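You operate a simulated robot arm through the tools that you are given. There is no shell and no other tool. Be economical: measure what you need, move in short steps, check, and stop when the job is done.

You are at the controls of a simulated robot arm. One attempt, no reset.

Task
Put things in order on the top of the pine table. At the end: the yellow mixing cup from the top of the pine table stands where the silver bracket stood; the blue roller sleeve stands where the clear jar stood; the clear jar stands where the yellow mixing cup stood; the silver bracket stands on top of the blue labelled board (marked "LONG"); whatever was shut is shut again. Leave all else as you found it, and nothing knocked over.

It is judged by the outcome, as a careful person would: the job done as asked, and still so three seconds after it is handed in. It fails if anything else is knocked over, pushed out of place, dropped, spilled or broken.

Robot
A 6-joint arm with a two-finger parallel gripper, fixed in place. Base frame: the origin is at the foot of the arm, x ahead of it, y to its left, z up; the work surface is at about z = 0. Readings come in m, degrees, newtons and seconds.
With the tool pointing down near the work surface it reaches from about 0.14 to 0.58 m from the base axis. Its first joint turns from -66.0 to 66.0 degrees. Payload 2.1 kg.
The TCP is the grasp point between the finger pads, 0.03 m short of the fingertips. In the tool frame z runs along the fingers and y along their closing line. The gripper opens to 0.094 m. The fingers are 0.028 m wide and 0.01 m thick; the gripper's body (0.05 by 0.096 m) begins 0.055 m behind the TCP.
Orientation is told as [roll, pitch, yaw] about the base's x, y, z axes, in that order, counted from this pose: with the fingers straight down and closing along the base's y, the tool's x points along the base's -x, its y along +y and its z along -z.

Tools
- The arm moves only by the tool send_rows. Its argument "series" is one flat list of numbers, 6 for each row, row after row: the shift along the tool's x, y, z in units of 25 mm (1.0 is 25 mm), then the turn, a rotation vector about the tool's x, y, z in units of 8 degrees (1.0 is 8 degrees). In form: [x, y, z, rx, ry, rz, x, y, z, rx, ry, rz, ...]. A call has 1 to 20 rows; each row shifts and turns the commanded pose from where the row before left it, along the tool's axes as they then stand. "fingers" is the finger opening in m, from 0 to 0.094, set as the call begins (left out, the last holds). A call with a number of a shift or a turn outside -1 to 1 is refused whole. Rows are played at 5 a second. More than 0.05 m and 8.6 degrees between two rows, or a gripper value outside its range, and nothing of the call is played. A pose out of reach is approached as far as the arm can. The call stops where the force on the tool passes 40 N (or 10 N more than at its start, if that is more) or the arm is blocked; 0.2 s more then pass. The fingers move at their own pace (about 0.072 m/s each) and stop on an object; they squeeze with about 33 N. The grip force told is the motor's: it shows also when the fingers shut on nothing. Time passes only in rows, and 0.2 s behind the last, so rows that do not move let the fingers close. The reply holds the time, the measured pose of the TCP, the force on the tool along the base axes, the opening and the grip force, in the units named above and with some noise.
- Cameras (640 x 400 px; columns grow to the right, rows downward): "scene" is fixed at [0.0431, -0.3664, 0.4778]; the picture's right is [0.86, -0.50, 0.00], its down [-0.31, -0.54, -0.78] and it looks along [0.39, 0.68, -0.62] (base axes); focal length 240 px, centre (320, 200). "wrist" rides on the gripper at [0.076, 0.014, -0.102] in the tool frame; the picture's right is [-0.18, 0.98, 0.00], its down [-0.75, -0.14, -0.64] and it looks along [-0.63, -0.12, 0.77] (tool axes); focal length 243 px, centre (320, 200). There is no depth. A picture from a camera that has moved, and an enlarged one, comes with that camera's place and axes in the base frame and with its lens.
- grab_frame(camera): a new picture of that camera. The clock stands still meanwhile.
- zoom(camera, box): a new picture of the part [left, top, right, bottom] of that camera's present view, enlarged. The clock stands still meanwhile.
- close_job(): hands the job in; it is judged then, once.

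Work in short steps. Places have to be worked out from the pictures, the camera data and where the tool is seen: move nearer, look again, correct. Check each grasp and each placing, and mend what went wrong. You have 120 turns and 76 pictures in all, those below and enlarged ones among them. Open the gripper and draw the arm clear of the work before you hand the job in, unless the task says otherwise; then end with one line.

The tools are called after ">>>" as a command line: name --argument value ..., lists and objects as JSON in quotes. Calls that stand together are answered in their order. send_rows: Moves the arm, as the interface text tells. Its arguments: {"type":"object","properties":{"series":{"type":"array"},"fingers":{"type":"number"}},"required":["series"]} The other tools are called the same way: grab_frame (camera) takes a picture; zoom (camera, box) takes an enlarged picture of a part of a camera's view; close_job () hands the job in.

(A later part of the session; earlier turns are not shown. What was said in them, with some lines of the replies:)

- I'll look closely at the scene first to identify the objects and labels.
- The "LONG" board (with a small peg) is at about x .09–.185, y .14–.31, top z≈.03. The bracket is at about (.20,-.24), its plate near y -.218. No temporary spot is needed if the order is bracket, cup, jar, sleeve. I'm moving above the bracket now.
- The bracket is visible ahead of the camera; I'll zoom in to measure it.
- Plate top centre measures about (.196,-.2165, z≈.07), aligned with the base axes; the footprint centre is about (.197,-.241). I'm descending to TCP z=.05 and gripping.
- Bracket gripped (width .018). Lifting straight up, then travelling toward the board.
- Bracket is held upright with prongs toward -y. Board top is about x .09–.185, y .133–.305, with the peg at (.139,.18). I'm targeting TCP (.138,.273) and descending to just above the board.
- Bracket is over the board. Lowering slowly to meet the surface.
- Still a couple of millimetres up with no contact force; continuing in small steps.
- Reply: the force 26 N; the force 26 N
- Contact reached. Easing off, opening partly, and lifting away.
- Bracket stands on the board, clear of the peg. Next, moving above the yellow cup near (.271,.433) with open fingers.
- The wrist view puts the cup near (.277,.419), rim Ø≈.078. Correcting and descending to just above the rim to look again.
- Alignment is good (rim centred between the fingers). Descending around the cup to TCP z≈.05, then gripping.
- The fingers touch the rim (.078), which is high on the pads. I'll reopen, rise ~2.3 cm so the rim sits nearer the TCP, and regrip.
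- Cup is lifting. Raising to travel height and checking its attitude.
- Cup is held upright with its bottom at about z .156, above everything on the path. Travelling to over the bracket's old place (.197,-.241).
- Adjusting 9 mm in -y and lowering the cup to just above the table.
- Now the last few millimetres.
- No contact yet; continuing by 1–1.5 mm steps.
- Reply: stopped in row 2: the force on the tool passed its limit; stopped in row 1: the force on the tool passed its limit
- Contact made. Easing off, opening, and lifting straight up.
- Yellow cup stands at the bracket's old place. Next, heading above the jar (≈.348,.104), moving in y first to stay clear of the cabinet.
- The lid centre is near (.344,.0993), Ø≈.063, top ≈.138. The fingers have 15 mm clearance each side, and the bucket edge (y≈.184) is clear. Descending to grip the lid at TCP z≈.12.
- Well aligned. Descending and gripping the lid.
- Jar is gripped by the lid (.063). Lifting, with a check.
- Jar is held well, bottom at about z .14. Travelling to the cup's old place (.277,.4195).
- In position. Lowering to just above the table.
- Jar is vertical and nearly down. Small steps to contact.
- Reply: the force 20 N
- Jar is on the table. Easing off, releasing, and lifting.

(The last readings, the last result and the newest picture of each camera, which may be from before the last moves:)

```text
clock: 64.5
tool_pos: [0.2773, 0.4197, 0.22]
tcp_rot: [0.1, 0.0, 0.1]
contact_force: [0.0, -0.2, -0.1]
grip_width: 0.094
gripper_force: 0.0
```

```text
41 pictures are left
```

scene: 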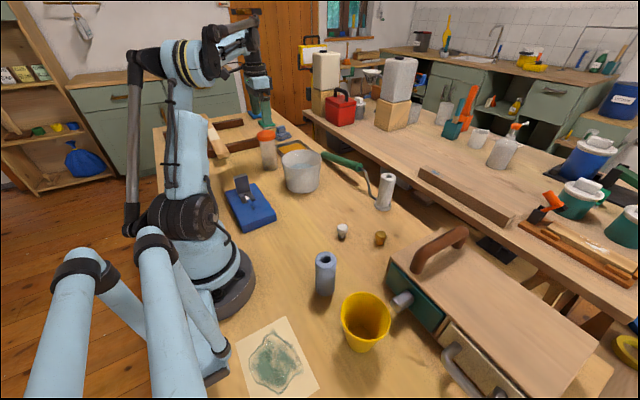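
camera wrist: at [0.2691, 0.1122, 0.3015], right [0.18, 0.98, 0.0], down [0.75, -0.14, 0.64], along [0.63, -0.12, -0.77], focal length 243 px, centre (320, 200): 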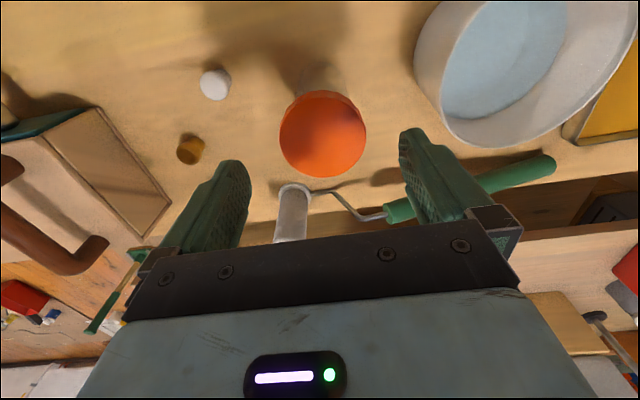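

Jar stands at the cup's old place. Now moving above the blue sleeve (~.196,-.123).

>>> send_rows --series '[0.1, -0.9, -0.1, 0, 0, 0, 0.1, -0.905, 0, 0, 0, 0, 0.1, -0.905, 0, 0, 0, 0, 0.1, -0.905, 0, 0, 0, 0, 0.1, -0.905, 0, 0, 0, 0, 0.1, -0.905, 0, 0, 0, 0, 0.1, -0.905, 0, 0, 0, 0, 0.1, -0.905, 0, 0, 0, 0, 0.1, -0.905, 0, 0, 0, 0, 0.1, -0.905, 0, 0, 0, 0, 0.1, -0.905, 0, 0, 0, 0, 0.1, -0.905, 0, 0, 0, 0]'

>>> send_rows --series '[0.17, -0.905, 0, 0, 0, 0, 0.17, -0.905, 0, 0, 0, 0, 0.17, -0.905, 0, 0, 0, 0, 0.17, -0.905, 0, 0, 0, 0, 0.17, -0.905, 0, 0, 0, 0, 0.17, -0.905, 0, 0, 0, 0, 0.17, -0.905, 0, 0, 0, 0, 0.17, -0.905, 0, 0, 0, 0, 0.17, -0.905, 0, 0, 0, 0, 0.17, -0.905, 0, 0, 0, 0, 0.17, -0.905, 0, 0, 0, 0, 0.17, -0.905, 0, 0, 0, 0, 0, 0, 0, 0, 0, 0]'

>>> grab_frame --camera "wrist"

```text
clock: 67.1
tool_pos: [0.2471, 0.1498, 0.223]
tcp_rot: [-0.1, -0.1, 0.1]
contact_force: [0.0, 0.1, 0.1]
grip_width: 0.0941
gripper_force: 0.1
```

```text
clock: 69.9
tool_pos: [0.1981, -0.1244, 0.2234]
tcp_rot: [-0.1, 0.0, 0.0]
contact_force: [-0.4, -0.1, 0.4]
grip_width: 0.094
gripper_force: 0.0
```

```text
40 pictures are left
camera wrist: at [0.1213, -0.1109, 0.325], right [0.18, 0.98, 0.0], down [0.75, -0.14, 0.64], along [0.63, -0.12, -0.77], focal length 243 px, centre (320, 200)
```

wrist: 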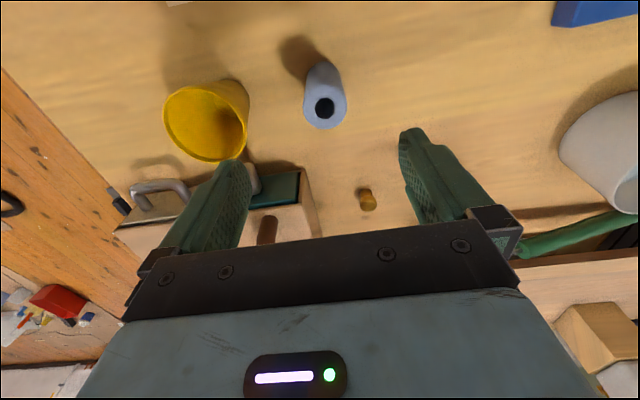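

Sleeve top centre is near (.197,-.121), Ø≈.042. Narrowing the fingers to .064 to stay clear of the cup, then descending in two stages.

>>> send_rows --series '[0.02, 0.13, 0, 0, 0, 0, 0, 0, 0.8, 0, 0, 0, 0, 0, 0.8, 0, 0, 0, 0, 0, 0.8, 0, 0, 0, 0, 0, 0, 0, 0, 0]' --fingers 0.064

>>> grab_frame --camera "wrist"

```text
clock: 71.1
tool_pos: [0.1967, -0.1209, 0.1626]
tcp_rot: [0.0, 0.1, 0.1]
contact_force: [-0.3, -0.8, -0.3]
grip_width: 0.0639
gripper_force: 0.1
```

```text
39 pictures are left
camera wrist: at [0.1201, -0.1083, 0.2638], right [0.18, 0.98, 0.0], down [0.75, -0.14, 0.64], along [0.63, -0.12, -0.77], focal length 243 px, centre (320, 200)
```

wrist: 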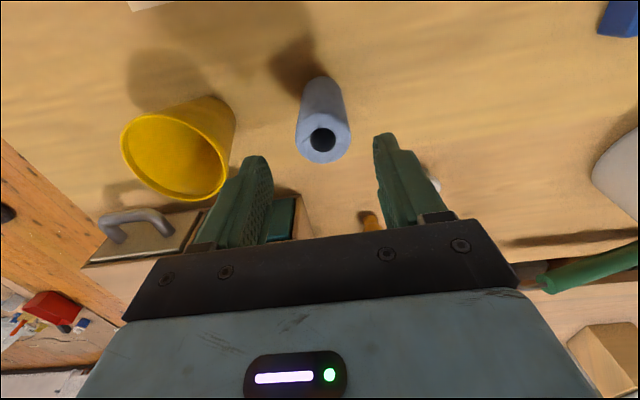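

Perfect alignment. Descending to z≈.075 and gripping.

>>> send_rows --series '[0, 0, 0.8, 0, 0, 0, 0, 0, 0.9, 0, 0, 0, 0, 0, 0.9, 0, 0, 0, 0, 0, 0.9, 0, 0, 0, 0, 0, 0, 0, 0, 0]'

>>> send_rows --series '[0, 0, 0, 0, 0, 0, 0, 0, 0, 0, 0, 0, 0, 0, 0, 0, 0, 0, 0, 0, 0, 0, 0, 0]' --fingers 0.02

>>> send_rows --series '[0, 0, -0.4, 0, 0, 0, 0, 0, -0.8, 0, 0, 0, 0, 0, -0.9, 0, 0, 0, 0, 0, -0.9, 0, 0, 0, 0, 0, -0.9, 0, 0, 0, 0, 0, -0.9, 0, 0, 0, 0, 0, -0.9, 0, 0, 0, 0, 0, 0, 0, 0, 0]'

>>> grab_frame --camera "scene"

```text
clock: 72.3
tool_pos: [0.1975, -0.1199, 0.0746]
tcp_rot: [0.0, 0.0, 0.1]
contact_force: [-0.5, 0.3, 0.1]
grip_width: 0.0643
gripper_force: 0.2
```

```text
clock: 73.3
tool_pos: [0.1978, -0.1205, 0.0764]
tcp_rot: [0.0, 0.1, 0.1]
contact_force: [-0.3, 1.3, -1.0]
grip_width: 0.0409
gripper_force: 33.5
```

```text
clock: 75.1
tool_pos: [0.1969, -0.1197, 0.2178]
tcp_rot: [-0.1, 0.0, 0.1]
contact_force: [-0.2, -0.4, -0.7]
grip_width: 0.0406
gripper_force: 33.0
```

```text
38 pictures are left
```

scene: 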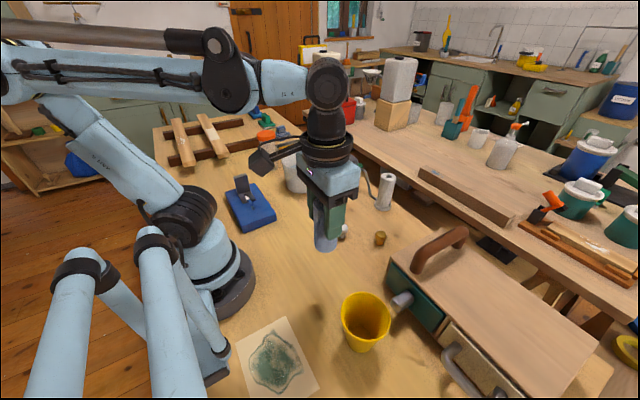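

Sleeve held. Travelling above the jar's old place (.344,.0995).

>>> send_rows --series '[-0.588, 0.878, 0, 0, 0, 0, -0.588, 0.878, 0, 0, 0, 0, -0.588, 0.878, 0, 0, 0, 0, -0.588, 0.878, 0, 0, 0, 0, -0.588, 0.878, 0, 0, 0, 0, -0.588, 0.878, 0, 0, 0, 0, -0.588, 0.878, 0, 0, 0, 0, -0.588, 0.878, 0, 0, 0, 0, -0.588, 0.878, 0, 0, 0, 0, -0.588, 0.878, 0, 0, 0, 0, 0, 0, 0, 0, 0, 0]'

>>> send_rows --series '[0, 0, 0.9, 0, 0, 0, 0, 0, 0.9, 0, 0, 0, 0, 0, 0.9, 0, 0, 0, 0, 0, 0.9, 0, 0, 0, 0, 0, 0.9, 0, 0, 0, 0, 0, 0.8, 0, 0, 0, 0, 0, 0, 0, 0, 0]'

>>> zoom --camera "scene" --box '[260, 130, 420, 230]'

```text
clock: 77.5
tool_pos: [0.3449, 0.1003, 0.2163]
tcp_rot: [0.0, 0.1, 0.0]
contact_force: [-0.3, 0.0, 0.0]
grip_width: 0.0406
gripper_force: 33.1
```

```text
clock: 79.1
tool_pos: [0.3435, 0.1002, 0.084]
tcp_rot: [0.0, 0.0, 0.1]
contact_force: [-0.4, -0.8, 0.1]
grip_width: 0.0406
gripper_force: 33.1
```

```text
4.00 times, centred on (340, 180) of scene
camera zoom: at [0.0431, -0.3664, 0.4778], right [0.86, -0.5, 0.0], down [-0.31, -0.54, -0.78], along [0.39, 0.68, -0.62], focal length 959 px, centre (240, 280)
```

zoom: 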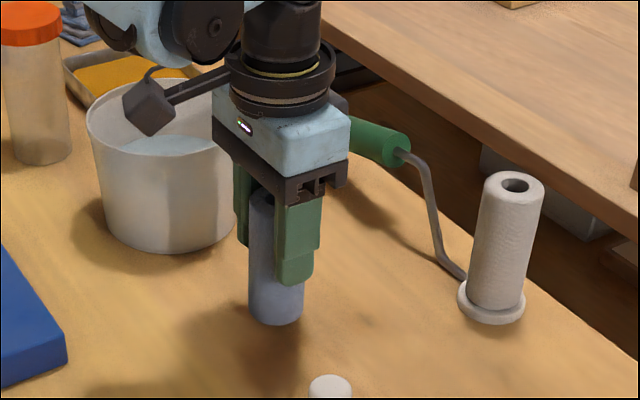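

Nearly down and vertical. Small steps to contact.

>>> send_rows --series '[0, 0, 0.2, 0, 0, 0, 0, 0, 0.06, 0, 0, 0, 0, 0, 0, 0, 0, 0]'

>>> send_rows --series '[0, 0, 0.05, 0, 0, 0, 0, 0, 0, 0, 0, 0]'

>>> send_rows --series '[0, 0, 0.04, 0, 0, 0, 0, 0, 0, 0, 0, 0]'

```text
clock: 79.9
tool_pos: [0.3446, 0.0999, 0.0786]
tcp_rot: [0.0, 0.1, 0.2]
contact_force: [-0.1, 0.6, -0.4]
grip_width: 0.0409
gripper_force: 33.4
```

```text
clock: 80.5
tool_pos: [0.3441, 0.0998, 0.0774]
tcp_rot: [0.0, 0.0, 0.1]
contact_force: [-0.1, -0.2, -0.2]
grip_width: 0.0408
gripper_force: 32.7
```

```text
clock: 81.1
tool_pos: [0.3446, 0.0991, 0.0764]
tcp_rot: [-0.1, 0.0, 0.1]
contact_force: [-0.1, -0.1, -0.9]
grip_width: 0.0408
gripper_force: 33.1
```

>>> send_rows --series '[0, 0, 0.03, 0, 0, 0, 0, 0, 0, 0, 0, 0]'

>>> send_rows --series '[0, 0, 0.03, 0, 0, 0, 0, 0, 0, 0, 0, 0]'

```text
clock: 81.7
tool_pos: [0.3444, 0.0998, 0.0741]
tcp_rot: [0.0, 0.1, 0.1]
contact_force: [-3.7, -1.3, 29.0]
grip_width: 0.0408
gripper_force: 33.1
```

```text
clock: 82.0
tool_pos: [0.3462, 0.099, 0.0747]
tcp_rot: [-0.1, 0.1, 0.1]
contact_force: [-0.9, 0.4, 9.5]
grip_width: 0.0409
gripper_force: 32.6
stopped in row 1: the force on the tool passed its limit (the readings are from after the stop); the commanded pose is now the measured one
```

Contact with the table. Easing off, releasing to .064, and lifting.

>>> send_rows --series '[0, 0, -0.02, 0, 0, 0, 0, 0, 0, 0, 0, 0]'

>>> send_rows --series '[0, 0, 0, 0, 0, 0, 0, 0, 0, 0, 0, 0, 0, 0, 0, 0, 0, 0]' --fingers 0.07

>>> send_rows --series '[0, 0, -0.4, 0, 0, 0, 0, 0, -0.8, 0, 0, 0, 0, 0, -0.9, 0, 0, 0, 0, 0, -0.9, 0, 0, 0, 0, 0, -0.9, 0, 0, 0, 0, 0, -0.9, 0, 0, 0, 0, 0, -0.9, 0, 0, 0, 0, 0, -0.9, 0, 0, 0, 0, 0, 0, 0, 0, 0]'

>>> grab_frame --camera "wrist"

>>> grab_frame --camera "scene"

```text
clock: 82.7
tool_pos: [0.3442, 0.0997, 0.0742]
tcp_rot: [-0.1, 0.1, 0.1]
contact_force: [0.5, 0.5, 0.8]
grip_width: 0.041
gripper_force: 33.4
```

```text
clock: 83.5
tool_pos: [0.3443, 0.0997, 0.0748]
tcp_rot: [-0.1, 0.2, 0.0]
contact_force: [-0.7, -0.6, 0.1]
grip_width: 0.0701
gripper_force: 0.0
```

```text
clock: 85.5
tool_pos: [0.3467, 0.1009, 0.2402]
tcp_rot: [-0.1, 0.1, 0.0]
contact_force: [-0.2, 0.6, 0.2]
grip_width: 0.0699
gripper_force: 0.1
```

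```text
36 pictures are left
camera wrist: at [0.2701, 0.1121, 0.3424], right [0.18, 0.98, 0.0], down [0.75, -0.14, 0.64], along [0.63, -0.12, -0.77], focal length 243 px, centre (320, 200)
```

wrist: 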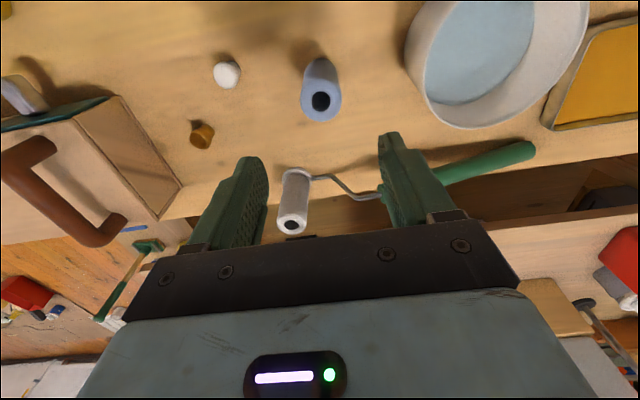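

```text
35 pictures are left
```

scene: 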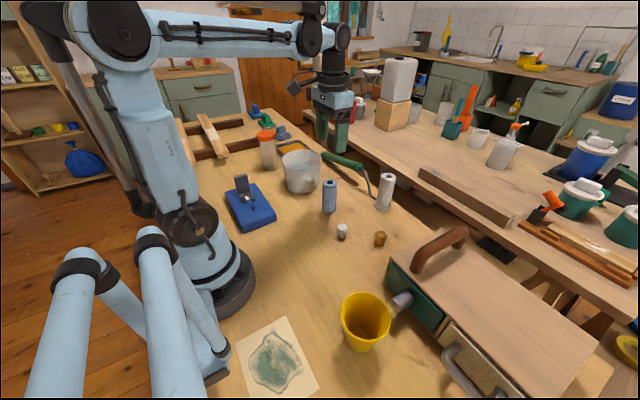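

All four objects stand in their targets. Drawing the arm up and back to near its start pose, with a final check.

>>> send_rows --series '[0, 0, -0.8, 0, 0, 0, 0.7, 0.3, -0.5, 0, 0, 0, 0.8, 0.4, 0, 0, 0, 0, 0.8, 0.4, 0, 0, 0, 0, 0.8, 0.4, 0, 0, 0, 0, 0.8, 0.4, 0, 0, 0, 0, 0.8, 0.4, 0, 0, 0, 0, 0.7, 0.3, 0, 0, 0, 0, 0, 0, 0, 0, 0, 0]' --fingers 0.094

>>> grab_frame --camera "scene"

>>> zoom --camera "scene" --box '[200, 110, 440, 260]'

```text
clock: 87.5
tool_pos: [0.2104, 0.1645, 0.2714]
tcp_rot: [-0.1, 0.1, 0.0]
contact_force: [0.0, -0.5, -0.5]
grip_width: 0.0941
gripper_force: 0.1
```

```text
34 pictures are left
```

scene: 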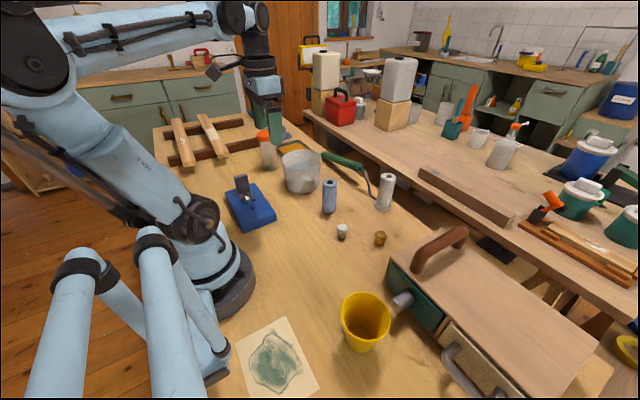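

```text
2.67 times, centred on (320, 185) of scene
camera zoom: at [0.0431, -0.3664, 0.4778], right [0.86, -0.5, 0.0], down [-0.31, -0.54, -0.78], along [0.39, 0.68, -0.62], focal length 639 px, centre (320, 240)
```

zoom: 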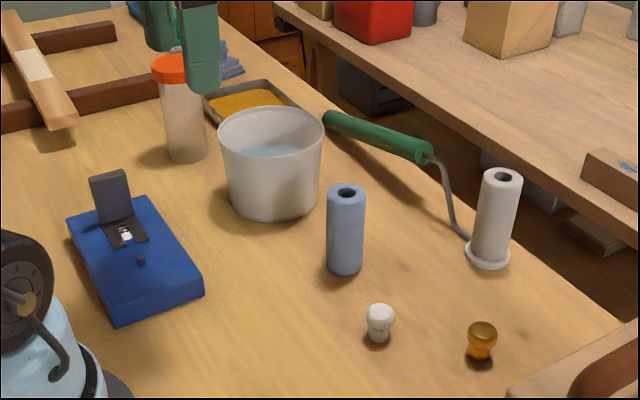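

Everything stands in place, all else is undisturbed, and the gripper is open and clear. Handing in.

>>> close_job

```text
The job is handed in.
```

The job is handed in: the bracket is on the "LONG" board, the yellow cup is where the bracket stood, the clear jar is where the cup stood, and the blue sleeve is where the jar stood; no drawer or lid was opened, and nothing else was moved.
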